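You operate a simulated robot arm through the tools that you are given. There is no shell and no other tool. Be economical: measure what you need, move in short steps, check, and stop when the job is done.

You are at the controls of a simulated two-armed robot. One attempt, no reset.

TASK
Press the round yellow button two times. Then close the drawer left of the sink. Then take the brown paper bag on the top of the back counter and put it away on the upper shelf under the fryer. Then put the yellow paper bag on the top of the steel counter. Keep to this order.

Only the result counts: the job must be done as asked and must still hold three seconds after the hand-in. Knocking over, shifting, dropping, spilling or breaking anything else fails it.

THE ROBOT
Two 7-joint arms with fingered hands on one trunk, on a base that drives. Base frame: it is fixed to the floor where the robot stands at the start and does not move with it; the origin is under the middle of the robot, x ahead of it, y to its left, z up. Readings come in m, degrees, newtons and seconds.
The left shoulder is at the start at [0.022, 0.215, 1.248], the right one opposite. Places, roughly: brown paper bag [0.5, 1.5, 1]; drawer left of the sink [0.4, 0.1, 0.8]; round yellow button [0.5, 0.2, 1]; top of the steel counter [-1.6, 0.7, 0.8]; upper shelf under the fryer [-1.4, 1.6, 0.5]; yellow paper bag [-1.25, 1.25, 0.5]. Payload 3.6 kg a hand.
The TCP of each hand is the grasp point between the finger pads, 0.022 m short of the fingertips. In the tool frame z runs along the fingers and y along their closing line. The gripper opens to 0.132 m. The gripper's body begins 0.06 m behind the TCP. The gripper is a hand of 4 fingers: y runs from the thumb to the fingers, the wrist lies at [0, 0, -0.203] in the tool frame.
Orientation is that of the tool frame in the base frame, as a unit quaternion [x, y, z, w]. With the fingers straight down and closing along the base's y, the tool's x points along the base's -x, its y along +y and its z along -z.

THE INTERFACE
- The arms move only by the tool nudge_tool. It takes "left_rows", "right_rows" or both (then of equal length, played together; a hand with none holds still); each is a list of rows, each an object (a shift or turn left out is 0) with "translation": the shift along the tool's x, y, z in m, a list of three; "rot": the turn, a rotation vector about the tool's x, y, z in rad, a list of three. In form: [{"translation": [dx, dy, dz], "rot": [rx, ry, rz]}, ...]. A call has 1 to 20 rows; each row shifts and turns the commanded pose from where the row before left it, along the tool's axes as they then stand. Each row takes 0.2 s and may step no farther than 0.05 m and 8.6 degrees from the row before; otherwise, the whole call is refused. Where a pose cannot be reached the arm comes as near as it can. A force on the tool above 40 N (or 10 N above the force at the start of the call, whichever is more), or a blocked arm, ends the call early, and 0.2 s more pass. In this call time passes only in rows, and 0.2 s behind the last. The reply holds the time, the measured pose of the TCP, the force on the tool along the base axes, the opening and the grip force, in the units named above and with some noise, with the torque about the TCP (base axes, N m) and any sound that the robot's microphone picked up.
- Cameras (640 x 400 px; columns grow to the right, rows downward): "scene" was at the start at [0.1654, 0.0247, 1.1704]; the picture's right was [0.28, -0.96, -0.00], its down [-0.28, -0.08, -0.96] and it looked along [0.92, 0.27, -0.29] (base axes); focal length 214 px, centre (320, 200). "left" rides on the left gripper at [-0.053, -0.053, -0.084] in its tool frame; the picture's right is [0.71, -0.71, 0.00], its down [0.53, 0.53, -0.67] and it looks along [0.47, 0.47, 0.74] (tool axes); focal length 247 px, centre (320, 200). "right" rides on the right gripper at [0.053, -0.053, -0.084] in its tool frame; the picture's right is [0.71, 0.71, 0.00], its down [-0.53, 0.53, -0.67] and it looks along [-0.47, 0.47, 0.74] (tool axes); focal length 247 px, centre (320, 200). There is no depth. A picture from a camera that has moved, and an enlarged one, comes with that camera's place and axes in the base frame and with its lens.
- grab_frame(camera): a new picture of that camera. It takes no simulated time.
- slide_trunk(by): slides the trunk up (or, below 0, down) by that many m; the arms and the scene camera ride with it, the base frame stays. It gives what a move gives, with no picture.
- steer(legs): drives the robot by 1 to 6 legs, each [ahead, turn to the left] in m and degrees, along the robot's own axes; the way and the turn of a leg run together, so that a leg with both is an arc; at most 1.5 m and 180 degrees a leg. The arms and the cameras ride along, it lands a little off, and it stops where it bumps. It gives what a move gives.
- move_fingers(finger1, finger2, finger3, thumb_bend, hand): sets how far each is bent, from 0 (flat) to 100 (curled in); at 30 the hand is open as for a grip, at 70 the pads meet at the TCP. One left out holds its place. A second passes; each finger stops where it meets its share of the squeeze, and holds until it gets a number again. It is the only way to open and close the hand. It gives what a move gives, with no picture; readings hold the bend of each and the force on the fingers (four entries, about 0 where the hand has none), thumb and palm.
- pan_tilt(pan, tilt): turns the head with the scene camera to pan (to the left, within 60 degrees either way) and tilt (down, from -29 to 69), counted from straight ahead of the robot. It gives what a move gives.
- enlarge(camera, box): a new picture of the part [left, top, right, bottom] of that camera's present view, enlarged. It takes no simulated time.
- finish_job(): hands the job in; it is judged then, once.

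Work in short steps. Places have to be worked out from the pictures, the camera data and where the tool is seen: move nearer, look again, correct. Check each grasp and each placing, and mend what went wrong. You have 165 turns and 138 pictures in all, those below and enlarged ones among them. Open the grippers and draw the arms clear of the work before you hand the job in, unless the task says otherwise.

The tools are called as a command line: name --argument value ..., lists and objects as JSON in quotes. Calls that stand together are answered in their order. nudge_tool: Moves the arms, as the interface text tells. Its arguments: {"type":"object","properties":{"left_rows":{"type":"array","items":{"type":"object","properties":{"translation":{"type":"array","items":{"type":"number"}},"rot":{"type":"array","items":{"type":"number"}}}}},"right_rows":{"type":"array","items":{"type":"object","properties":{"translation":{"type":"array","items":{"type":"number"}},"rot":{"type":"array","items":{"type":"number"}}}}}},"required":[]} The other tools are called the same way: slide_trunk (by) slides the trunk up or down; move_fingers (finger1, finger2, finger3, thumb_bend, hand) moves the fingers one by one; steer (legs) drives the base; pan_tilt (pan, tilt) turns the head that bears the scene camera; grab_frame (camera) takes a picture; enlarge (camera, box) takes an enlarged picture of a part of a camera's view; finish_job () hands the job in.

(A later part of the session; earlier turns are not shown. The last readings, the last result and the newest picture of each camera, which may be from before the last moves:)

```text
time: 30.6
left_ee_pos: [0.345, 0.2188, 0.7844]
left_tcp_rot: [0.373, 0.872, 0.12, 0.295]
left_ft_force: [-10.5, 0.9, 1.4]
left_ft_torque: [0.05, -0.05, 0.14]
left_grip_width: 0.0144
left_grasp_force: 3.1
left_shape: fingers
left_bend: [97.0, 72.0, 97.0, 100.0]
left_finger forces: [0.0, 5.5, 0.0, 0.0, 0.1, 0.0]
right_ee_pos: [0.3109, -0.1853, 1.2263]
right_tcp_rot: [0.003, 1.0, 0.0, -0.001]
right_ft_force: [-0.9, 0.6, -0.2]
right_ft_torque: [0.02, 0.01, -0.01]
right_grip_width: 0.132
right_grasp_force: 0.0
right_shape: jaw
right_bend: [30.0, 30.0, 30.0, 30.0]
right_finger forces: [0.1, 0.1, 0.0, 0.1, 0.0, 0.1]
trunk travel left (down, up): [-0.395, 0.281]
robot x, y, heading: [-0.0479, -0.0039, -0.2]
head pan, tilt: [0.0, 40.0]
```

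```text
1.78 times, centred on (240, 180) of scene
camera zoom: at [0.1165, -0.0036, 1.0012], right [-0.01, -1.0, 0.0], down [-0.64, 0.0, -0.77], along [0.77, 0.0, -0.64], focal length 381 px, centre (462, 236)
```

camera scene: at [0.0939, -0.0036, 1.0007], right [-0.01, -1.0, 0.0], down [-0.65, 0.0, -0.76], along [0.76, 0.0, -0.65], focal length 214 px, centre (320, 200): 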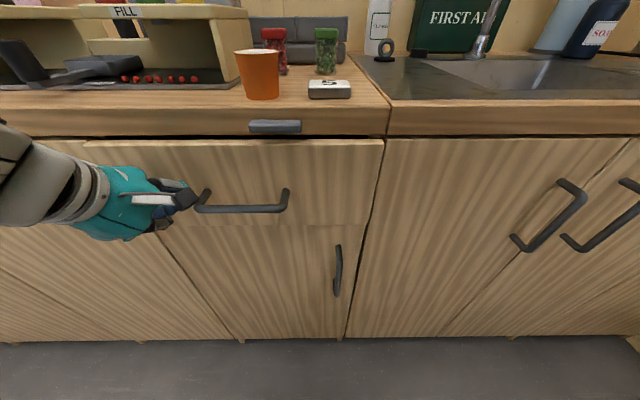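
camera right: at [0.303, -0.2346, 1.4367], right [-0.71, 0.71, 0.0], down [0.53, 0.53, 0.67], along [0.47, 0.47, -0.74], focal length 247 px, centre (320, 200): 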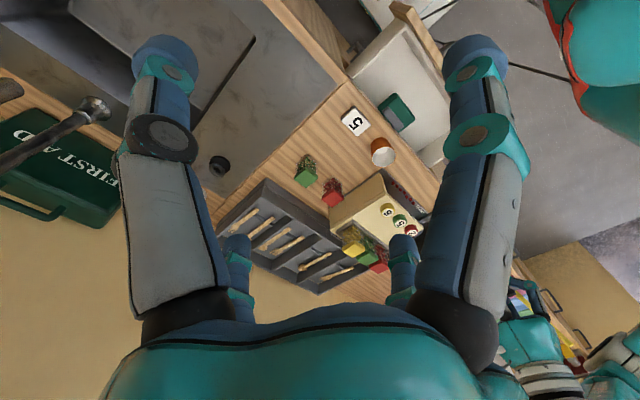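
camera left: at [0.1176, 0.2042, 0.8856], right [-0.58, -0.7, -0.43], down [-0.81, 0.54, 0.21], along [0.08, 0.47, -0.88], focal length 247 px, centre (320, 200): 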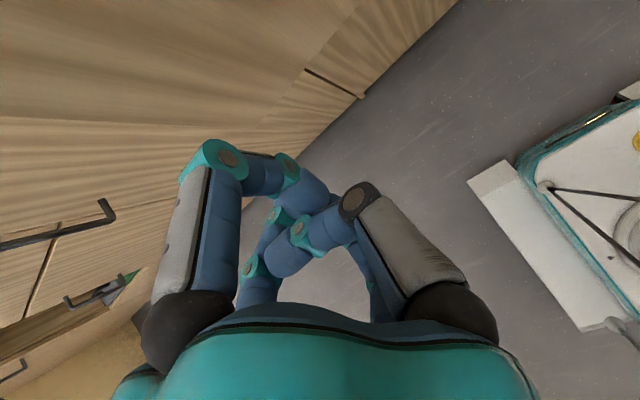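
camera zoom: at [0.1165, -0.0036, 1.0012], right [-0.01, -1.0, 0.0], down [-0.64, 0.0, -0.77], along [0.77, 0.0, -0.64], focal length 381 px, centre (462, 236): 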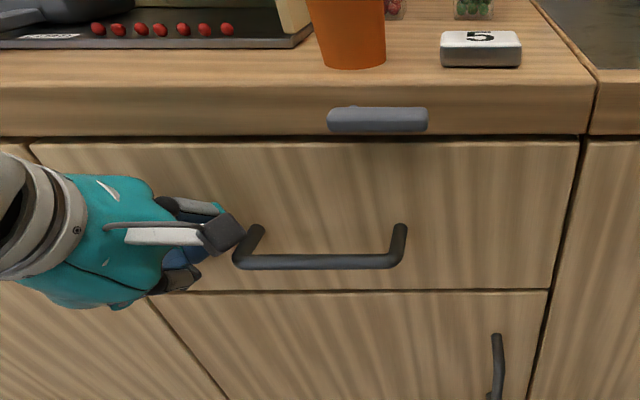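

Drawer is flush and firm (10 N) — closed. I back off, open the left hand and undo the turns, raising the hand clear.

steer --legs '[[-0.35, 0]]'

nudge_tool --left_rows '[{"rot": [0, 0, -0.131]}, {"rot": [0, 0, -0.131]}, {"rot": [0, 0, -0.131]}, {"rot": [0, 0, -0.131]}, {"rot": [0, 0, -0.131]}, {"rot": [0, 0, -0.131]}, {"rot": [0, 0.13, 0]}, {"rot": [0, 0.13, 0]}, {"rot": [0, 0.13, 0]}, {"rot": [0, 0.13, 0]}, {"rot": [0, 0.13, 0]}]'

move_fingers --hand "left" --finger1 30 --finger2 30 --finger3 30 --thumb_bend 30

slide_trunk --by 0.13

pan_tilt --pan 55 --tilt 20

grab_frame --camera "scene"

```text
time: 32.9
left_ee_pos: [-0.0064, 0.2223, 0.7846]
left_tcp_rot: [0.372, 0.871, 0.12, 0.297]
left_ft_force: [-0.8, 0.0, -0.2]
left_ft_torque: [0.01, -0.02, 0.02]
left_grip_width: 0.0145
left_grasp_force: 0.0
left_shape: fingers
left_bend: [97.0, 64.0, 97.0, 100.0]
left_finger forces: [0.1, 0.1, 0.0, 0.0, 0.0, 0.0]
right_ee_pos: [-0.0396, -0.1826, 1.2266]
right_tcp_rot: [0.002, 1.0, 0.0, -0.001]
right_ft_force: [-0.2, 0.2, -0.7]
right_ft_torque: [0.04, -0.01, 0.0]
right_grip_width: 0.1318
right_grasp_force: 0.0
right_shape: jaw
right_bend: [30.0, 30.0, 30.0, 30.0]
right_finger forces: [0.0, 0.0, 0.0, 0.0, 0.0, 0.1]
trunk travel left (down, up): [-0.395, 0.281]
robot x, y, heading: [-0.3968, -0.0003, -0.4]
head pan, tilt: [0.0, 40.0]
```

```text
time: 35.2
left_ee_pos: [-0.0058, 0.2219, 0.786]
left_tcp_rot: [0.01, 1.0, 0.0, -0.002]
left_ft_force: [0.4, -0.8, 0.0]
left_ft_torque: [-0.02, -0.03, 0.0]
left_grip_width: 0.0143
left_grasp_force: 0.1
left_shape: fingers
left_bend: [97.0, 64.0, 97.0, 100.0]
left_finger forces: [0.1, 0.1, 0.1, 0.0, 0.1, 0.0]
right_ee_pos: [-0.04, -0.1825, 1.2271]
right_tcp_rot: [0.002, 1.0, 0.001, -0.003]
right_ft_force: [-0.3, -0.1, -0.1]
right_ft_torque: [0.01, 0.0, 0.01]
right_grip_width: 0.1319
right_grasp_force: 0.0
right_shape: jaw
right_bend: [30.0, 30.0, 30.0, 30.0]
right_finger forces: [0.0, 0.0, 0.1, 0.1, 0.1, 0.0]
trunk travel left (down, up): [-0.395, 0.281]
robot x, y, heading: [-0.3975, -0.002, -0.5]
head pan, tilt: [0.0, 40.0]
```

```text
time: 36.2
left_ee_pos: [-0.0059, 0.2219, 0.7856]
left_tcp_rot: [0.009, 1.0, 0.0, -0.001]
left_ft_force: [-0.8, 0.9, -0.5]
left_ft_torque: [0.01, 0.0, 0.0]
left_grip_width: 0.0875
left_grasp_force: 0.0
left_shape: fingers
left_bend: [30.0, 30.0, 30.0, 30.0]
left_finger forces: [0.0, 0.0, 0.0, 0.0, 0.1, 0.0]
right_ee_pos: [-0.0408, -0.182, 1.2265]
right_tcp_rot: [0.003, 1.0, 0.0, -0.002]
right_ft_force: [0.5, -0.6, 0.1]
right_ft_torque: [-0.03, 0.01, -0.03]
right_grip_width: 0.1319
right_grasp_force: 0.1
right_shape: jaw
right_bend: [30.0, 30.0, 30.0, 30.0]
right_finger forces: [0.0, 0.1, 0.0, 0.0, 0.1, 0.0]
trunk travel left (down, up): [-0.395, 0.281]
robot x, y, heading: [-0.3939, 0.0037, -0.2]
head pan, tilt: [0.0, 40.0]
```

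```text
time: 37.8
left_ee_pos: [-0.0058, 0.2216, 0.916]
left_tcp_rot: [0.01, 1.0, 0.001, -0.001]
left_ft_force: [0.4, 0.3, -0.6]
left_ft_torque: [0.02, -0.01, 0.02]
left_grip_width: 0.0874
left_grasp_force: 0.1
left_shape: fingers
left_bend: [30.0, 30.0, 30.0, 30.0]
left_finger forces: [0.0, 0.0, 0.1, 0.0, 0.0, 0.1]
right_ee_pos: [-0.0379, -0.1824, 1.3568]
right_tcp_rot: [0.003, 1.0, 0.0, -0.002]
right_ft_force: [0.3, -0.1, 0.1]
right_ft_torque: [-0.03, 0.04, 0.02]
right_grip_width: 0.1316
right_grasp_force: 0.1
right_shape: jaw
right_bend: [30.0, 30.0, 30.0, 30.0]
right_finger forces: [0.0, 0.0, 0.0, 0.1, 0.1, 0.0]
trunk travel left (down, up): [-0.525, 0.151]
robot x, y, heading: [-0.3993, -0.0023, 0.0]
head pan, tilt: [0.0, 40.0]
```

```text
time: 39.1
left_ee_pos: [-0.0063, 0.2228, 0.9161]
left_tcp_rot: [0.011, 1.0, 0.0, -0.001]
left_ft_force: [0.6, -0.3, 0.3]
left_ft_torque: [-0.04, -0.02, 0.01]
left_grip_width: 0.0876
left_grasp_force: 0.1
left_shape: fingers
left_bend: [30.0, 30.0, 30.0, 30.0]
left_finger forces: [0.0, 0.1, 0.0, 0.0, 0.1, 0.1]
right_ee_pos: [-0.0397, -0.1812, 1.3567]
right_tcp_rot: [0.003, 1.0, 0.0, -0.001]
right_ft_force: [0.4, -0.2, 0.4]
right_ft_torque: [0.02, -0.01, 0.02]
right_grip_width: 0.1319
right_grasp_force: 0.0
right_shape: jaw
right_bend: [30.0, 30.0, 30.0, 30.0]
right_finger forces: [0.0, 0.1, 0.1, 0.0, 0.0, 0.0]
trunk travel left (down, up): [-0.525, 0.151]
robot x, y, heading: [-0.3966, 0.0006, -0.4]
head pan, tilt: [55.0, 20.0]
```

```text
114 pictures are left
camera scene: at [-0.2662, 0.0748, 1.165], right [0.82, -0.58, 0.0], down [-0.2, -0.28, -0.94], along [0.54, 0.77, -0.34], focal length 214 px, centre (320, 200)
```

scene: 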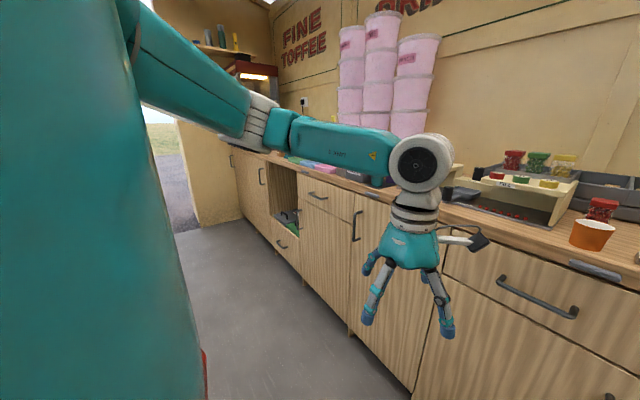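

Area to the left looks open. I turn left 90° and look ahead along the counter.

steer --legs '[[0, 90]]'

pan_tilt --pan 0 --tilt 20

grab_frame --camera "scene"

pan_tilt --pan 50 --tilt 25

grab_frame --camera "scene"

pan_tilt --pan -45 --tilt 20

grab_frame --camera "scene"

```text
time: 42.2
left_ee_pos: [-0.4424, 0.4515, 0.9158]
left_tcp_rot: [-0.542, 0.841, -0.001, 0.0]
left_ft_force: [-0.1, -0.5, 0.5]
left_ft_torque: [0.02, 0.01, -0.01]
left_grip_width: 0.0876
left_grasp_force: 0.0
left_shape: fingers
left_bend: [30.0, 30.0, 30.0, 30.0]
left_finger forces: [0.1, 0.1, 0.1, 0.0, 0.0, 0.1]
right_ee_pos: [-0.0851, 0.2591, 1.358]
right_tcp_rot: [-0.547, 0.837, -0.002, 0.0]
right_ft_force: [-0.2, 0.1, -0.1]
right_ft_torque: [-0.06, -0.07, -0.02]
right_grip_width: 0.1322
right_grasp_force: 0.1
right_shape: jaw
right_bend: [30.0, 30.0, 30.0, 30.0]
right_finger forces: [0.1, 0.0, 0.0, 0.0, 0.0, 0.0]
trunk travel left (down, up): [-0.525, 0.151]
robot x, y, heading: [-0.3519, -0.0227, 68.6]
head pan, tilt: [55.0, 20.0]
stopped in leg 1: the robot was blocked; the commanded pose is now the measured one
```

```text
time: 43.4
left_ee_pos: [-0.4401, 0.4488, 0.9164]
left_tcp_rot: [-0.541, 0.841, -0.002, -0.001]
left_ft_force: [0.3, -0.6, 0.4]
left_ft_torque: [0.01, 0.03, 0.02]
left_grip_width: 0.0873
left_grasp_force: 0.1
left_shape: fingers
left_bend: [30.0, 30.0, 30.0, 30.0]
left_finger forces: [0.1, 0.1, 0.0, 0.0, 0.0, 0.0]
right_ee_pos: [-0.0822, 0.2584, 1.3578]
right_tcp_rot: [-0.546, 0.838, -0.001, -0.001]
right_ft_force: [0.0, -0.5, -0.3]
right_ft_torque: [0.02, 0.0, 0.0]
right_grip_width: 0.132
right_grasp_force: 0.1
right_shape: jaw
right_bend: [30.0, 30.0, 30.0, 30.0]
right_finger forces: [0.0, 0.0, 0.1, 0.0, 0.0, 0.0]
trunk travel left (down, up): [-0.525, 0.151]
robot x, y, heading: [-0.3506, -0.0212, 68.7]
head pan, tilt: [0.0, 20.0]
```

```text
113 pictures are left
camera scene: at [-0.2872, 0.137, 1.165], right [0.93, -0.37, 0.0], down [-0.13, -0.32, -0.94], along [0.34, 0.87, -0.34], focal length 214 px, centre (320, 200)
```

scene: 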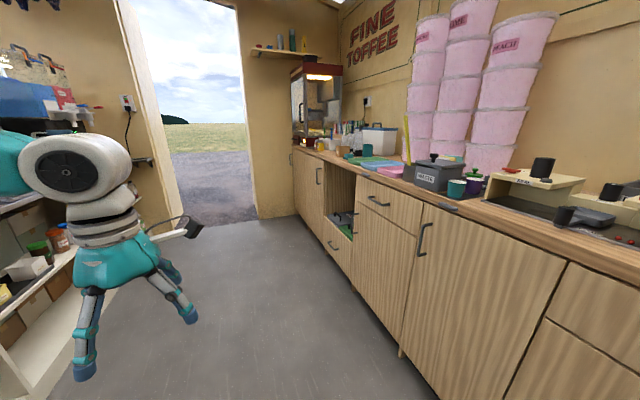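

```text
time: 44.6
left_ee_pos: [-0.4402, 0.4492, 0.9181]
left_tcp_rot: [-0.542, 0.841, -0.001, -0.001]
left_ft_force: [-0.5, -0.1, -0.6]
left_ft_torque: [-0.01, -0.01, -0.03]
left_grip_width: 0.0877
left_grasp_force: 0.1
left_shape: fingers
left_bend: [30.0, 30.0, 30.0, 30.0]
left_finger forces: [0.1, 0.0, 0.1, 0.0, 0.1, 0.0]
right_ee_pos: [-0.0819, 0.2574, 1.3578]
right_tcp_rot: [-0.546, 0.838, -0.002, -0.001]
right_ft_force: [-0.1, -0.1, -0.2]
right_ft_torque: [-0.03, 0.03, 0.0]
right_grip_width: 0.1323
right_grasp_force: 0.0
right_shape: jaw
right_bend: [30.0, 30.0, 30.0, 30.0]
right_finger forces: [0.0, 0.0, 0.0, 0.0, 0.0, 0.1]
trunk travel left (down, up): [-0.525, 0.151]
robot x, y, heading: [-0.3495, -0.0216, 68.6]
head pan, tilt: [50.0, 25.0]
```

```text
112 pictures are left
camera scene: at [-0.365, 0.1313, 1.1569], right [0.88, 0.48, 0.0], down [0.2, -0.37, -0.91], along [-0.43, 0.8, -0.42], focal length 214 px, centre (320, 200)
```

scene: 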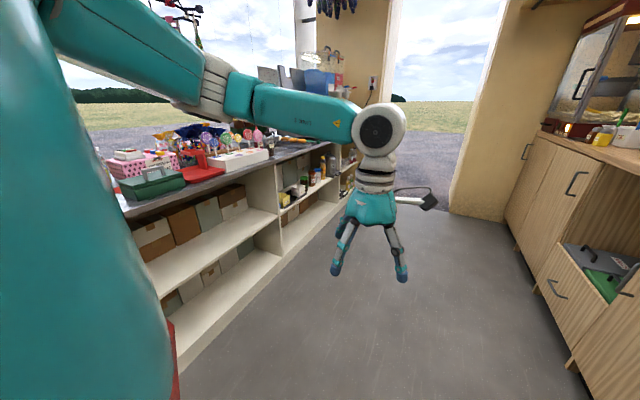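

```text
time: 46.3
left_ee_pos: [-0.4416, 0.4486, 0.9165]
left_tcp_rot: [-0.541, 0.841, -0.001, 0.001]
left_ft_force: [-0.5, -0.5, -0.6]
left_ft_torque: [-0.02, 0.01, 0.0]
left_grip_width: 0.0878
left_grasp_force: 0.1
left_shape: fingers
left_bend: [30.0, 30.0, 30.0, 30.0]
left_finger forces: [0.0, 0.0, 0.0, 0.0, 0.0, 0.1]
right_ee_pos: [-0.0829, 0.259, 1.357]
right_tcp_rot: [-0.546, 0.837, -0.001, -0.001]
right_ft_force: [-0.2, -0.2, 0.1]
right_ft_torque: [-0.02, -0.01, 0.0]
right_grip_width: 0.1321
right_grasp_force: 0.1
right_shape: jaw
right_bend: [30.0, 30.0, 30.0, 30.0]
right_finger forces: [0.0, 0.0, 0.0, 0.0, 0.0, 0.0]
trunk travel left (down, up): [-0.525, 0.151]
robot x, y, heading: [-0.3463, -0.0184, 68.2]
head pan, tilt: [-45.0, 20.0]
```

```text
111 pictures are left
camera scene: at [-0.2357, 0.0875, 1.165], right [0.4, -0.92, 0.0], down [-0.31, -0.14, -0.94], along [0.86, 0.38, -0.34], focal length 214 px, centre (320, 200)
```

scene: 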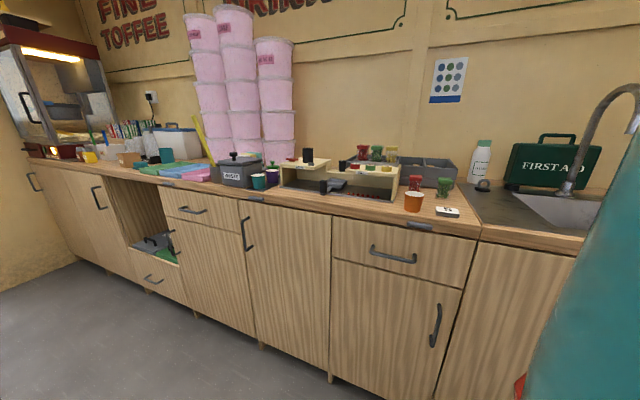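

The turn was blocked at 69°; the way ahead is clear though. I drive ahead on an arc, staying in the aisle's middle.

steer --legs '[[0.3, 0]]'

steer --legs '[[0.3, 25]]'

pan_tilt --pan -30 --tilt 25

grab_frame --camera "scene"

```text
time: 48.3
left_ee_pos: [-0.3281, 0.7238, 0.9157]
left_tcp_rot: [-0.539, 0.842, -0.002, -0.001]
left_ft_force: [0.0, -0.4, -0.2]
left_ft_torque: [-0.01, -0.02, -0.01]
left_grip_width: 0.0873
left_grasp_force: 0.1
left_shape: fingers
left_bend: [30.0, 30.0, 30.0, 30.0]
left_finger forces: [0.0, 0.0, 0.0, 0.1, 0.1, 0.0]
right_ee_pos: [0.0283, 0.5314, 1.3562]
right_tcp_rot: [-0.545, 0.838, 0.0, -0.002]
right_ft_force: [0.5, 0.2, 0.5]
right_ft_torque: [-0.01, 0.0, 0.0]
right_grip_width: 0.1319
right_grasp_force: 0.0
right_shape: jaw
right_bend: [30.0, 30.0, 30.0, 30.0]
right_finger forces: [0.0, 0.0, 0.0, 0.0, 0.0, 0.0]
trunk travel left (down, up): [-0.525, 0.151]
robot x, y, heading: [-0.2387, 0.2573, 68.0]
head pan, tilt: [-45.0, 20.0]
```

```text
time: 50.4
left_ee_pos: [-0.4717, 0.94, 0.917]
left_tcp_rot: [0.71, -0.704, 0.002, 0.001]
left_ft_force: [-0.4, 1.1, -1.1]
left_ft_torque: [0.0, 0.01, 0.0]
left_grip_width: 0.0877
left_grasp_force: 0.0
left_shape: fingers
left_bend: [30.0, 30.0, 30.0, 30.0]
left_finger forces: [0.0, 0.0, 0.1, 0.0, 0.0, 0.0]
right_ee_pos: [-0.069, 0.9166, 1.3582]
right_tcp_rot: [0.715, -0.7, 0.002, 0.001]
right_ft_force: [-1.0, -0.2, -0.9]
right_ft_torque: [-0.03, -0.02, -0.02]
right_grip_width: 0.1321
right_grasp_force: 0.1
right_shape: jaw
right_bend: [30.0, 30.0, 30.0, 30.0]
right_finger forces: [0.0, 0.1, 0.0, 0.0, 0.0, 0.0]
trunk travel left (down, up): [-0.525, 0.151]
robot x, y, heading: [-0.1824, 0.552, 93.0]
head pan, tilt: [-45.0, 20.0]
```

```text
time: 51.2
left_ee_pos: [-0.4717, 0.9383, 0.9175]
left_tcp_rot: [0.709, -0.705, 0.001, 0.0]
left_ft_force: [-1.0, -0.5, 0.7]
left_ft_torque: [0.0, -0.01, 0.0]
left_grip_width: 0.0876
left_grasp_force: 0.1
left_shape: fingers
left_bend: [30.0, 30.0, 30.0, 30.0]
left_finger forces: [0.0, 0.1, 0.0, 0.0, 0.0, 0.0]
right_ee_pos: [-0.0668, 0.9159, 1.3578]
right_tcp_rot: [0.715, -0.699, 0.002, 0.001]
right_ft_force: [0.5, -0.1, 0.5]
right_ft_torque: [0.02, 0.0, 0.0]
right_grip_width: 0.1321
right_grasp_force: 0.0
right_shape: jaw
right_bend: [30.0, 30.0, 30.0, 30.0]
right_finger forces: [0.1, 0.0, 0.0, 0.0, 0.0, 0.0]
trunk travel left (down, up): [-0.525, 0.151]
robot x, y, heading: [-0.1788, 0.5531, 93.1]
head pan, tilt: [-30.0, 25.0]
```

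```text
110 pictures are left
camera scene: at [-0.1425, 0.7094, 1.157], right [0.89, -0.45, 0.0], down [-0.19, -0.38, -0.91], along [0.41, 0.81, -0.42], focal length 214 px, centre (320, 200)
```

scene: 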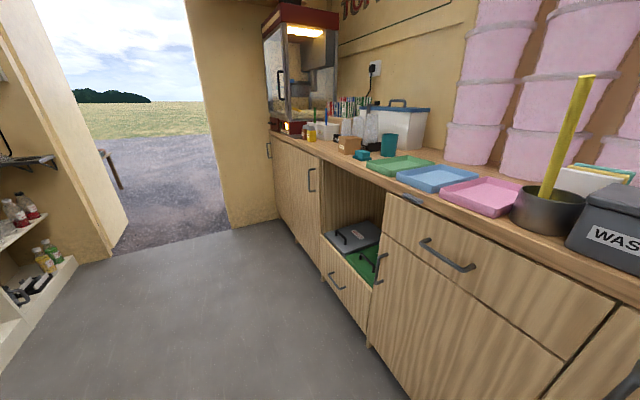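

The drive went well. I zoom into the counter's far part to find the brown paper bag.

enlarge --camera "scene" --box '[260, 80, 420, 180]'

```text
4.00 times, centred on (340, 130) of scene
camera zoom: at [-0.1425, 0.7094, 1.157], right [0.89, -0.45, 0.0], down [-0.19, -0.38, -0.91], along [0.41, 0.81, -0.42], focal length 858 px, centre (240, 480)
```

zoom: 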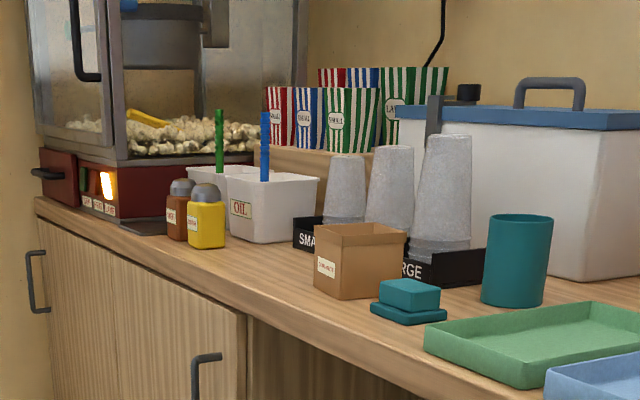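

The brown bag (box-shaped, open top) stands at about (0.42, 1.51), in front of a cup tray, top ~1.03. I drive along to y≈1.4 and raise the left hand.

steer --legs '[[0.8, 0]]'

nudge_tool --left_rows '[{"translation": [0, 0, -0.04]}, {"translation": [0, 0, -0.04]}, {"translation": [0, 0, -0.04]}, {"translation": [0, 0, -0.04]}, {"translation": [0, 0, -0.04]}, {"translation": [0, 0, -0.04]}, {"translation": [0, 0, -0.04]}, {"translation": [0, 0, -0.04]}]'

steer --legs '[[0, -93]]'

pan_tilt --pan 5 --tilt 25

grab_frame --camera "scene"

```text
time: 55.5
left_ee_pos: [-0.5236, 1.7403, 0.917]
left_tcp_rot: [0.713, -0.701, 0.001, 0.001]
left_ft_force: [-0.2, 0.4, -0.1]
left_ft_torque: [-0.03, 0.01, -0.02]
left_grip_width: 0.0877
left_grasp_force: 0.2
left_shape: fingers
left_bend: [30.0, 30.0, 30.0, 30.0]
left_finger forces: [0.1, 0.1, 0.0, 0.0, 0.0, 0.0]
right_ee_pos: [-0.1185, 1.7222, 1.3576]
right_tcp_rot: [0.718, -0.696, 0.001, 0.001]
right_ft_force: [-0.3, 0.0, 0.8]
right_ft_torque: [0.02, -0.05, 0.01]
right_grip_width: 0.132
right_grasp_force: 0.1
right_shape: jaw
right_bend: [30.0, 30.0, 30.0, 30.0]
right_finger forces: [0.1, 0.1, 0.0, 0.0, 0.0, 0.1]
trunk travel left (down, up): [-0.525, 0.151]
robot x, y, heading: [-0.2318, 1.3533, 93.4]
head pan, tilt: [-30.0, 25.0]
```

```text
time: 57.3
left_ee_pos: [-0.5195, 1.7416, 1.2412]
left_tcp_rot: [0.713, -0.701, 0.0, 0.0]
left_ft_force: [-0.4, 0.7, 0.3]
left_ft_torque: [0.01, 0.01, 0.0]
left_grip_width: 0.0876
left_grasp_force: 0.0
left_shape: fingers
left_bend: [30.0, 30.0, 30.0, 30.0]
left_finger forces: [0.0, 0.0, 0.0, 0.0, 0.0, 0.0]
right_ee_pos: [-0.1165, 1.7209, 1.3593]
right_tcp_rot: [0.718, -0.696, 0.0, 0.001]
right_ft_force: [0.8, -1.2, 0.6]
right_ft_torque: [0.02, -0.02, -0.03]
right_grip_width: 0.132
right_grasp_force: 0.1
right_shape: jaw
right_bend: [30.0, 30.0, 30.0, 30.0]
right_finger forces: [0.0, 0.1, 0.0, 0.0, 0.0, 0.1]
trunk travel left (down, up): [-0.525, 0.151]
robot x, y, heading: [-0.2274, 1.3569, 93.7]
head pan, tilt: [-30.0, 25.0]
```

```text
time: 60.5
left_ee_pos: [0.0226, 1.7737, 1.242]
left_tcp_rot: [-0.201, 0.98, 0.001, -0.001]
left_ft_force: [0.1, -0.9, 0.3]
left_ft_torque: [0.03, 0.0, 0.0]
left_grip_width: 0.0878
left_grasp_force: 0.0
left_shape: fingers
left_bend: [30.0, 30.0, 30.0, 30.0]
left_finger forces: [0.1, 0.1, 0.0, 0.0, 0.1, 0.1]
right_ee_pos: [0.154, 1.3912, 1.36]
right_tcp_rot: [-0.206, 0.979, 0.003, 0.0]
right_ft_force: [0.7, -0.4, 1.2]
right_ft_torque: [0.08, 0.03, 0.02]
right_grip_width: 0.1321
right_grasp_force: 0.1
right_shape: jaw
right_bend: [30.0, 30.0, 30.0, 30.0]
right_finger forces: [0.0, 0.1, 0.1, 0.1, 0.1, 0.0]
trunk travel left (down, up): [-0.525, 0.151]
robot x, y, heading: [-0.2567, 1.4039, 23.7]
head pan, tilt: [-30.0, 25.0]
stopped in leg 1: the robot was blocked; the commanded pose is now the measured one
```

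```text
time: 61.5
left_ee_pos: [0.0204, 1.778, 1.2407]
left_tcp_rot: [-0.2, 0.98, 0.0, -0.001]
left_ft_force: [-0.6, -0.4, -0.1]
left_ft_torque: [0.03, -0.02, -0.03]
left_grip_width: 0.0877
left_grasp_force: 0.1
left_shape: fingers
left_bend: [30.0, 30.0, 30.0, 30.0]
left_finger forces: [0.0, 0.1, 0.1, 0.0, 0.0, 0.0]
right_ee_pos: [0.1522, 1.3966, 1.36]
right_tcp_rot: [-0.208, 0.978, -0.001, 0.001]
right_ft_force: [0.2, -0.3, 0.3]
right_ft_torque: [-0.01, 0.04, 0.01]
right_grip_width: 0.1318
right_grasp_force: 0.0
right_shape: jaw
right_bend: [30.0, 30.0, 30.0, 30.0]
right_finger forces: [0.0, 0.1, 0.1, 0.0, 0.0, 0.0]
trunk travel left (down, up): [-0.525, 0.151]
robot x, y, heading: [-0.2565, 1.4061, 23.6]
head pan, tilt: [5.0, 25.0]
```

```text
108 pictures are left
camera scene: at [-0.1003, 1.479, 1.1569], right [0.48, -0.88, 0.0], down [-0.37, -0.2, -0.91], along [0.8, 0.43, -0.42], focal length 214 px, centre (320, 200)
```

scene: 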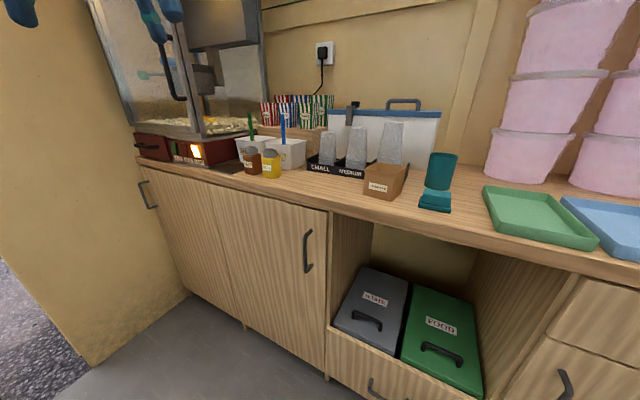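

Blocked at 24° heading. I need to know what the base touches, so I look down on both sides.

pan_tilt --pan -60 --tilt 60

grab_frame --camera "scene"

grab_frame --camera "left"

grab_frame --camera "right"

```text
time: 62.8
left_ee_pos: [0.0206, 1.7761, 1.2399]
left_tcp_rot: [-0.201, 0.98, 0.0, -0.001]
left_ft_force: [-0.4, 0.4, 0.2]
left_ft_torque: [-0.02, 0.0, 0.0]
left_grip_width: 0.0878
left_grasp_force: 0.1
left_shape: fingers
left_bend: [30.0, 30.0, 30.0, 30.0]
left_finger forces: [0.0, 0.0, 0.0, 0.0, 0.0, 0.0]
right_ee_pos: [0.1516, 1.3971, 1.3599]
right_tcp_rot: [-0.208, 0.978, 0.0, 0.0]
right_ft_force: [0.3, 0.3, 0.7]
right_ft_torque: [-0.02, 0.0, -0.06]
right_grip_width: 0.1319
right_grasp_force: 0.0
right_shape: jaw
right_bend: [30.0, 30.0, 30.0, 30.0]
right_finger forces: [0.0, 0.1, 0.0, 0.0, 0.1, 0.1]
trunk travel left (down, up): [-0.525, 0.151]
robot x, y, heading: [-0.2471, 1.4061, 23.4]
head pan, tilt: [-60.0, 60.0]
```

```text
107 pictures are left
camera scene: at [-0.1278, 1.3953, 1.1069], right [-0.59, -0.8, 0.0], down [-0.7, 0.51, -0.5], along [0.4, -0.3, -0.87], focal length 214 px, centre (320, 200)
```

scene: 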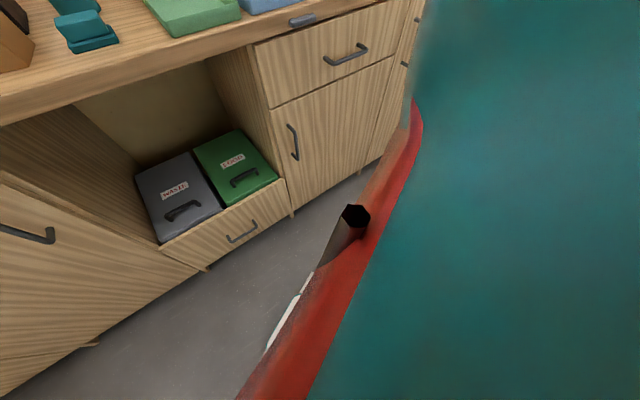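

```text
106 pictures are left
camera left: at [0.0905, 1.7478, 1.3249], right [-0.37, -0.93, 0.0], down [-0.69, 0.28, 0.67], along [-0.62, 0.25, -0.74], focal length 247 px, centre (320, 200)
```

left: 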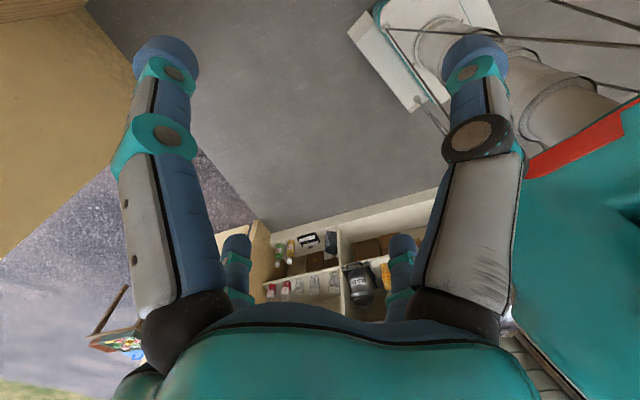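

```text
105 pictures are left
camera right: at [0.1241, 1.3257, 1.4435], right [-0.93, 0.36, 0.0], down [0.27, 0.69, 0.67], along [0.24, 0.62, -0.74], focal length 247 px, centre (320, 200)
```

right: 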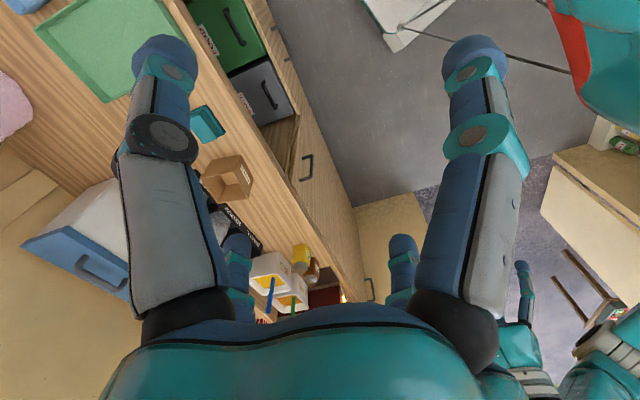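

Nothing visible touches; both turns stopped after ~70°, so it may be a drive limitation rather than a bump. I try the remaining turn of −23.5°.

steer --legs '[[0, -23.5]]'

pan_tilt --pan 10 --tilt 25

grab_frame --camera "scene"

```text
time: 64.5
left_ee_pos: [0.1481, 1.6356, 1.2399]
left_tcp_rot: [0.006, 1.0, 0.0, -0.001]
left_ft_force: [0.0, 0.0, 0.5]
left_ft_torque: [0.01, -0.01, -0.01]
left_grip_width: 0.0879
left_grasp_force: 0.1
left_shape: fingers
left_bend: [30.0, 30.0, 30.0, 30.0]
left_finger forces: [0.1, 0.0, 0.0, 0.0, 0.0, 0.1]
right_ee_pos: [0.1133, 1.2338, 1.3605]
right_tcp_rot: [-0.001, 1.0, 0.0, 0.0]
right_ft_force: [-0.3, -0.2, 0.0]
right_ft_torque: [0.0, 0.02, -0.02]
right_grip_width: 0.1318
right_grasp_force: 0.0
right_shape: jaw
right_bend: [30.0, 30.0, 30.0, 30.0]
right_finger forces: [0.1, 0.0, 0.1, 0.0, 0.0, 0.0]
trunk travel left (down, up): [-0.525, 0.151]
robot x, y, heading: [-0.2505, 1.4239, -0.2]
head pan, tilt: [-60.0, 60.0]
```

```text
time: 65.9
left_ee_pos: [0.1484, 1.6357, 1.2407]
left_tcp_rot: [0.006, 1.0, 0.0, -0.001]
left_ft_force: [-0.2, 0.3, -0.2]
left_ft_torque: [-0.02, 0.02, 0.0]
left_grip_width: 0.088
left_grasp_force: 0.0
left_shape: fingers
left_bend: [30.0, 30.0, 30.0, 30.0]
left_finger forces: [0.1, 0.0, 0.0, 0.0, 0.0, 0.0]
right_ee_pos: [0.1141, 1.2331, 1.361]
right_tcp_rot: [0.0, 1.0, -0.001, 0.0]
right_ft_force: [0.3, 0.0, -0.5]
right_ft_torque: [-0.02, -0.02, 0.0]
right_grip_width: 0.1318
right_grasp_force: 0.1
right_shape: jaw
right_bend: [30.0, 30.0, 30.0, 30.0]
right_finger forces: [0.1, 0.0, 0.0, 0.1, 0.0, 0.0]
trunk travel left (down, up): [-0.525, 0.151]
robot x, y, heading: [-0.2518, 1.4217, -0.4]
head pan, tilt: [10.0, 25.0]
```

```text
104 pictures are left
camera scene: at [-0.0839, 1.4388, 1.1569], right [0.17, -0.99, 0.0], down [-0.42, -0.07, -0.91], along [0.89, 0.15, -0.42], focal length 214 px, centre (320, 200)
```

scene: 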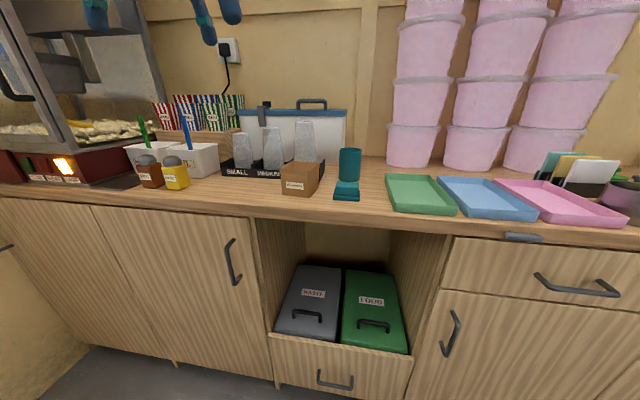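

The turn completed, so I'll keep future turns small. The bag is now straight ahead; I measure it with a zoom.

enlarge --camera "scene" --box '[210, 110, 370, 210]'

grab_frame --camera "right"

```text
4.00 times, centred on (290, 160) of scene
camera zoom: at [-0.0839, 1.4388, 1.1569], right [0.17, -0.99, 0.0], down [-0.42, -0.07, -0.91], along [0.89, 0.15, -0.42], focal length 858 px, centre (440, 360)
```

zoom: 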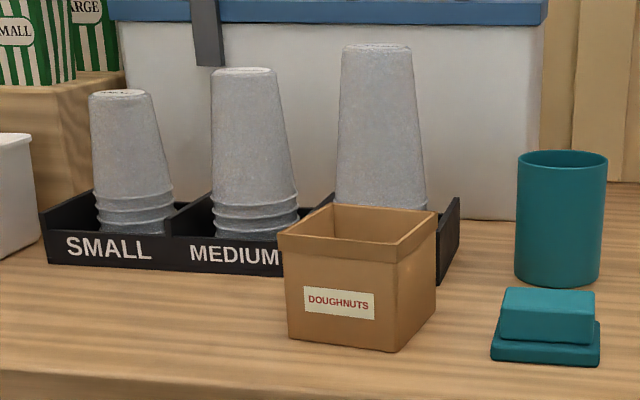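

```text
102 pictures are left
camera right: at [0.0598, 1.1804, 1.444], right [-0.71, 0.71, 0.0], down [0.53, 0.53, 0.67], along [0.47, 0.47, -0.74], focal length 247 px, centre (320, 200)
```

right: 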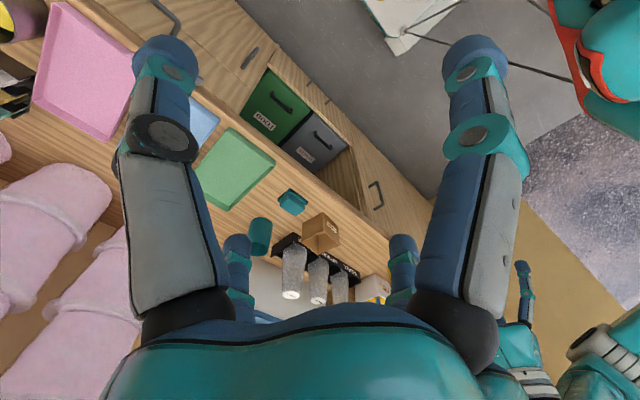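

The bag is ≈7 cm square, 6.5 cm tall, centred about (0.405, 1.555), 4 cm in front of the cup tray. Before choosing the grasp I must see the destination shelf, so I turn around in 45° steps.

steer --legs '[[0, 45], [0, 45], [0, 45], [0, 45]]'

pan_tilt --pan 0 --tilt 30

grab_frame --camera "scene"

```text
time: 69.5
left_ee_pos: [-0.2711, 1.878, 1.2408]
left_tcp_rot: [-0.529, 0.848, -0.002, 0.0]
left_ft_force: [-0.4, -0.3, 0.4]
left_ft_torque: [-0.02, -0.04, 0.01]
left_grip_width: 0.0877
left_grasp_force: 0.1
left_shape: fingers
left_bend: [30.0, 30.0, 30.0, 30.0]
left_finger forces: [0.0, 0.0, 0.0, 0.1, 0.1, 0.0]
right_ee_pos: [0.0789, 1.6763, 1.3617]
right_tcp_rot: [-0.536, 0.844, -0.002, 0.001]
right_ft_force: [-0.6, -0.1, -0.5]
right_ft_torque: [-0.01, -0.03, 0.0]
right_grip_width: 0.1318
right_grasp_force: 0.0
right_shape: jaw
right_bend: [30.0, 30.0, 30.0, 30.0]
right_finger forces: [0.0, 0.0, 0.0, 0.0, 0.0, 0.0]
trunk travel left (down, up): [-0.525, 0.151]
robot x, y, heading: [-0.2025, 1.4024, 66.4]
head pan, tilt: [10.0, 25.0]
stopped in leg 2: the robot was blocked; the commanded pose is now the measured one
```

```text
time: 70.2
left_ee_pos: [-0.2656, 1.8752, 1.2425]
left_tcp_rot: [-0.528, 0.849, -0.001, -0.001]
left_ft_force: [-0.2, -0.2, 0.4]
left_ft_torque: [-0.01, 0.0, -0.03]
left_grip_width: 0.0876
left_grasp_force: 0.2
left_shape: fingers
left_bend: [30.0, 30.0, 30.0, 30.0]
left_finger forces: [0.1, 0.1, 0.0, 0.1, 0.0, 0.0]
right_ee_pos: [0.0827, 1.6739, 1.3615]
right_tcp_rot: [-0.536, 0.844, 0.0, 0.001]
right_ft_force: [0.1, -0.3, 0.3]
right_ft_torque: [0.02, 0.0, -0.02]
right_grip_width: 0.1319
right_grasp_force: 0.1
right_shape: jaw
right_bend: [30.0, 30.0, 30.0, 30.0]
right_finger forces: [0.1, 0.0, 0.1, 0.0, 0.0, 0.1]
trunk travel left (down, up): [-0.525, 0.151]
robot x, y, heading: [-0.2021, 1.4037, 66.2]
head pan, tilt: [0.0, 30.0]
```

```text
101 pictures are left
camera scene: at [-0.1376, 1.5542, 1.149], right [0.92, -0.4, 0.0], down [-0.2, -0.46, -0.87], along [0.35, 0.79, -0.5], focal length 214 px, centre (320, 200)
```

scene: 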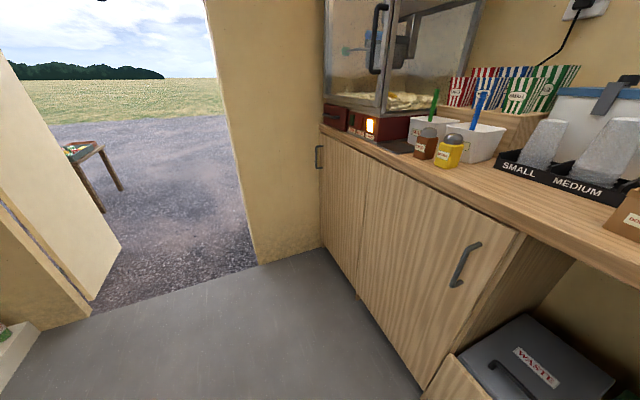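

The stops coincide each time with ~5 cm drift from pivot offset, not with an obstacle. I simply continue with separate turns.

steer --legs '[[0, 55]]'

steer --legs '[[0, 50]]'

grab_frame --camera "scene"

```text
time: 73.0
left_ee_pos: [-0.6241, 1.6248, 1.2414]
left_tcp_rot: [0.858, -0.513, 0.001, 0.001]
left_ft_force: [0.7, -0.2, 0.7]
left_ft_torque: [0.0, -0.02, -0.02]
left_grip_width: 0.088
left_grasp_force: 0.0
left_shape: fingers
left_bend: [30.0, 30.0, 30.0, 30.0]
left_finger forces: [0.0, 0.0, 0.0, 0.0, 0.0, 0.1]
right_ee_pos: [-0.2568, 1.7925, 1.3616]
right_tcp_rot: [0.862, -0.506, 0.0, 0.001]
right_ft_force: [0.2, -0.3, 0.4]
right_ft_torque: [0.02, 0.02, -0.03]
right_grip_width: 0.1318
right_grasp_force: 0.0
right_shape: jaw
right_bend: [30.0, 30.0, 30.0, 30.0]
right_finger forces: [0.0, 0.1, 0.0, 0.0, 0.1, 0.0]
trunk travel left (down, up): [-0.525, 0.151]
robot x, y, heading: [-0.1669, 1.4201, 120.8]
head pan, tilt: [0.0, 30.0]
```

```text
time: 75.7
left_ee_pos: [-0.6181, 1.1993, 1.2426]
left_tcp_rot: [0.995, -0.097, 0.001, 0.0]
left_ft_force: [0.0, 1.1, -0.1]
left_ft_torque: [0.01, -0.01, 0.01]
left_grip_width: 0.088
left_grasp_force: 0.2
left_shape: fingers
left_bend: [30.0, 30.0, 30.0, 30.0]
left_finger forces: [0.0, 0.0, 0.0, 0.0, 0.0, 0.1]
right_ee_pos: [-0.5135, 1.5882, 1.363]
right_tcp_rot: [0.996, -0.089, 0.0, 0.0]
right_ft_force: [-0.2, 0.5, -0.3]
right_ft_torque: [-0.01, 0.01, 0.0]
right_grip_width: 0.1318
right_grasp_force: 0.1
right_shape: jaw
right_bend: [30.0, 30.0, 30.0, 30.0]
right_finger forces: [0.0, 0.0, 0.0, 0.1, 0.0, 0.1]
trunk travel left (down, up): [-0.525, 0.151]
robot x, y, heading: [-0.1635, 1.4654, 171.2]
head pan, tilt: [0.0, 30.0]
```

```text
100 pictures are left
camera scene: at [-0.3308, 1.488, 1.1488], right [0.15, 0.99, 0.0], down [0.5, -0.08, -0.87], along [-0.86, 0.13, -0.5], focal length 214 px, centre (320, 200)
```

scene: 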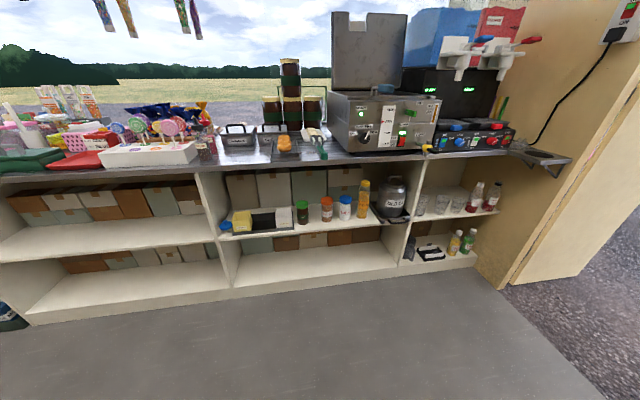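

I see the serving counter with two-tier shelves; the middle compartment under the fryer is the target. I zoom in.

enlarge --camera "scene" --box '[190, 130, 430, 280]'

enlarge --camera "scene" --box '[210, 180, 310, 245]'

```text
2.67 times, centred on (310, 205) of scene
camera zoom: at [-0.3308, 1.488, 1.1488], right [0.15, 0.99, 0.0], down [0.5, -0.08, -0.87], along [-0.86, 0.13, -0.5], focal length 572 px, centre (347, 187)
```

zoom: 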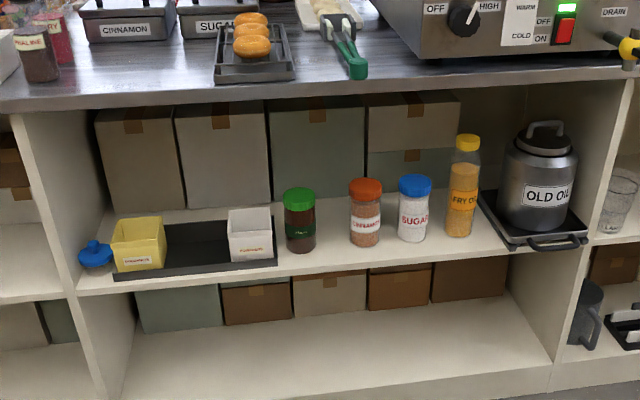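

```text
6.15 times, centred on (260, 212) of scene
camera zoom: at [-0.3308, 1.488, 1.1488], right [0.15, 0.99, 0.0], down [0.5, -0.08, -0.87], along [-0.86, 0.13, -0.5], focal length 1320 px, centre (689, 123)
```

zoom: 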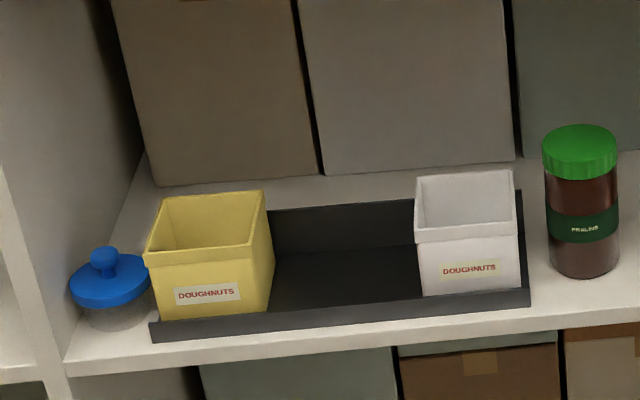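

There's a tray with the yellow bag, an empty middle slot and a white bag. I lower the trunk for a second viewpoint to triangulate shelf heights.

slide_trunk --by -0.4

pan_tilt --pan 0 --tilt 15

grab_frame --camera "scene"

enlarge --camera "scene" --box '[180, 120, 340, 220]'

```text
time: 79.5
left_ee_pos: [-0.6171, 1.1997, 0.8421]
left_tcp_rot: [0.995, -0.097, 0.001, 0.001]
left_ft_force: [0.5, -0.5, -0.5]
left_ft_torque: [0.0, -0.01, 0.01]
left_grip_width: 0.0878
left_grasp_force: 0.1
left_shape: fingers
left_bend: [30.0, 30.0, 30.0, 30.0]
left_finger forces: [0.0, 0.0, 0.1, 0.0, 0.0, 0.0]
right_ee_pos: [-0.5125, 1.5877, 0.9633]
right_tcp_rot: [0.996, -0.09, 0.0, 0.001]
right_ft_force: [-1.1, 1.0, -0.1]
right_ft_torque: [0.0, 0.03, -0.03]
right_grip_width: 0.1319
right_grasp_force: 0.2
right_shape: jaw
right_bend: [30.0, 30.0, 30.0, 30.0]
right_finger forces: [0.0, 0.1, 0.0, 0.1, 0.1, 0.0]
trunk travel left (down, up): [-0.125, 0.551]
robot x, y, heading: [-0.1596, 1.4651, 171.4]
head pan, tilt: [0.0, 30.0]
```

```text
time: 80.3
left_ee_pos: [-0.6178, 1.1989, 0.8429]
left_tcp_rot: [0.995, -0.098, 0.0, 0.0]
left_ft_force: [-0.6, -0.1, 0.6]
left_ft_torque: [0.01, -0.02, 0.0]
left_grip_width: 0.0876
left_grasp_force: 0.0
left_shape: fingers
left_bend: [30.0, 30.0, 30.0, 30.0]
left_finger forces: [0.1, 0.0, 0.0, 0.0, 0.0, 0.0]
right_ee_pos: [-0.5124, 1.5883, 0.9623]
right_tcp_rot: [0.996, -0.09, -0.001, 0.0]
right_ft_force: [0.9, 0.0, 0.5]
right_ft_torque: [-0.01, 0.04, 0.04]
right_grip_width: 0.1321
right_grasp_force: 0.0
right_shape: jaw
right_bend: [30.0, 30.0, 30.0, 30.0]
right_finger forces: [0.0, 0.0, 0.1, 0.1, 0.1, 0.1]
trunk travel left (down, up): [-0.125, 0.551]
robot x, y, heading: [-0.1665, 1.4656, 171.1]
head pan, tilt: [0.0, 15.0]
```

```text
97 pictures are left
camera scene: at [-0.3395, 1.4892, 0.7595], right [0.15, 0.99, 0.0], down [0.26, -0.04, -0.97], along [-0.95, 0.15, -0.26], focal length 214 px, centre (320, 200)
```

scene: 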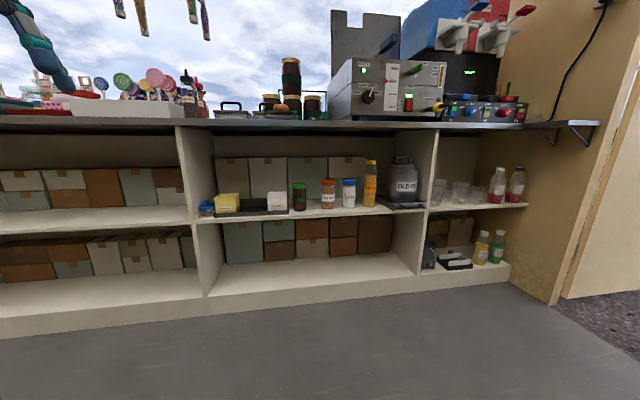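

```text
4.00 times, centred on (260, 170) of scene
camera zoom: at [-0.3395, 1.4892, 0.7595], right [0.15, 0.99, 0.0], down [0.26, -0.04, -0.97], along [-0.95, 0.15, -0.26], focal length 858 px, centre (560, 320)
```

zoom: 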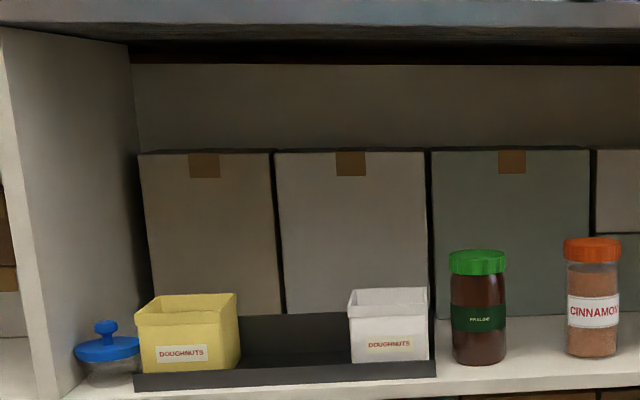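

Triangulated: yellow bag front face x≈−1.24, y≈1.23, z 0.465–0.555; slot centre y≈1.345; counter underside ≈0.81. A hand tilted ~45° forward can work in the shelf, so I test that tilt here in free air and bend finger 1 alone to learn which side it is on.

nudge_tool --left_rows '[{"rot": [0, -0.13, 0]}, {"rot": [0, -0.13, 0]}, {"rot": [0, -0.13, 0]}, {"rot": [0, -0.13, 0]}, {"rot": [0, -0.13, 0]}, {"rot": [0, -0.13, 0]}, {"rot": [0, -0.13, 0]}]'

move_fingers --hand "left" --finger1 80

grab_frame --camera "left"

```text
time: 81.9
left_ee_pos: [-0.651, 1.1963, 0.8628]
left_tcp_rot: [0.895, -0.088, -0.435, -0.043]
left_ft_force: [0.4, 0.7, 0.2]
left_ft_torque: [-0.05, 0.02, 0.01]
left_grip_width: 0.0876
left_grasp_force: 0.2
left_shape: fingers
left_bend: [30.0, 30.0, 30.0, 30.0]
left_finger forces: [0.1, 0.0, 0.0, 0.0, 0.0, 0.0]
left hand out of reach, approached as far as the arm can: row 6, 7
right_ee_pos: [-0.5131, 1.5889, 0.9629]
right_tcp_rot: [0.996, -0.09, 0.0, 0.0]
right_ft_force: [0.1, 0.2, 0.7]
right_ft_torque: [-0.03, 0.0, 0.01]
right_grip_width: 0.1318
right_grasp_force: 0.0
right_shape: jaw
right_bend: [30.0, 30.0, 30.0, 30.0]
right_finger forces: [0.0, 0.1, 0.1, 0.1, 0.0, 0.0]
trunk travel left (down, up): [-0.125, 0.551]
robot x, y, heading: [-0.1662, 1.4611, 171.2]
head pan, tilt: [0.0, 15.0]
```

```text
time: 82.9
left_ee_pos: [-0.6507, 1.1954, 0.8628]
left_tcp_rot: [0.894, -0.087, -0.437, -0.043]
left_ft_force: [-0.4, 0.3, 0.9]
left_ft_torque: [-0.01, 0.0, 0.0]
left_grip_width: 0.0591
left_grasp_force: 0.1
left_shape: fingers
left_bend: [80.0, 30.0, 30.0, 30.0]
left_finger forces: [0.0, 0.1, 0.0, 0.0, 0.1, 0.0]
right_ee_pos: [-0.5124, 1.5875, 0.9634]
right_tcp_rot: [0.996, -0.09, 0.0, 0.0]
right_ft_force: [0.6, 0.2, 0.4]
right_ft_torque: [0.0, 0.03, 0.01]
right_grip_width: 0.1321
right_grasp_force: 0.0
right_shape: jaw
right_bend: [30.0, 30.0, 30.0, 30.0]
right_finger forces: [0.1, 0.0, 0.0, 0.0, 0.0, 0.1]
trunk travel left (down, up): [-0.125, 0.551]
robot x, y, heading: [-0.1675, 1.4654, 171.4]
head pan, tilt: [0.0, 15.0]
```

```text
95 pictures are left
camera left: at [-0.6079, 1.2406, 0.9577], right [0.56, 0.61, -0.56], down [0.73, -0.68, 0.0], along [-0.38, -0.41, -0.83], focal length 247 px, centre (320, 200)
```

left: 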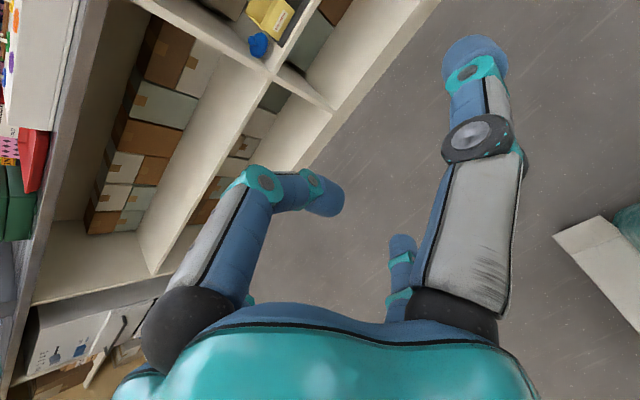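

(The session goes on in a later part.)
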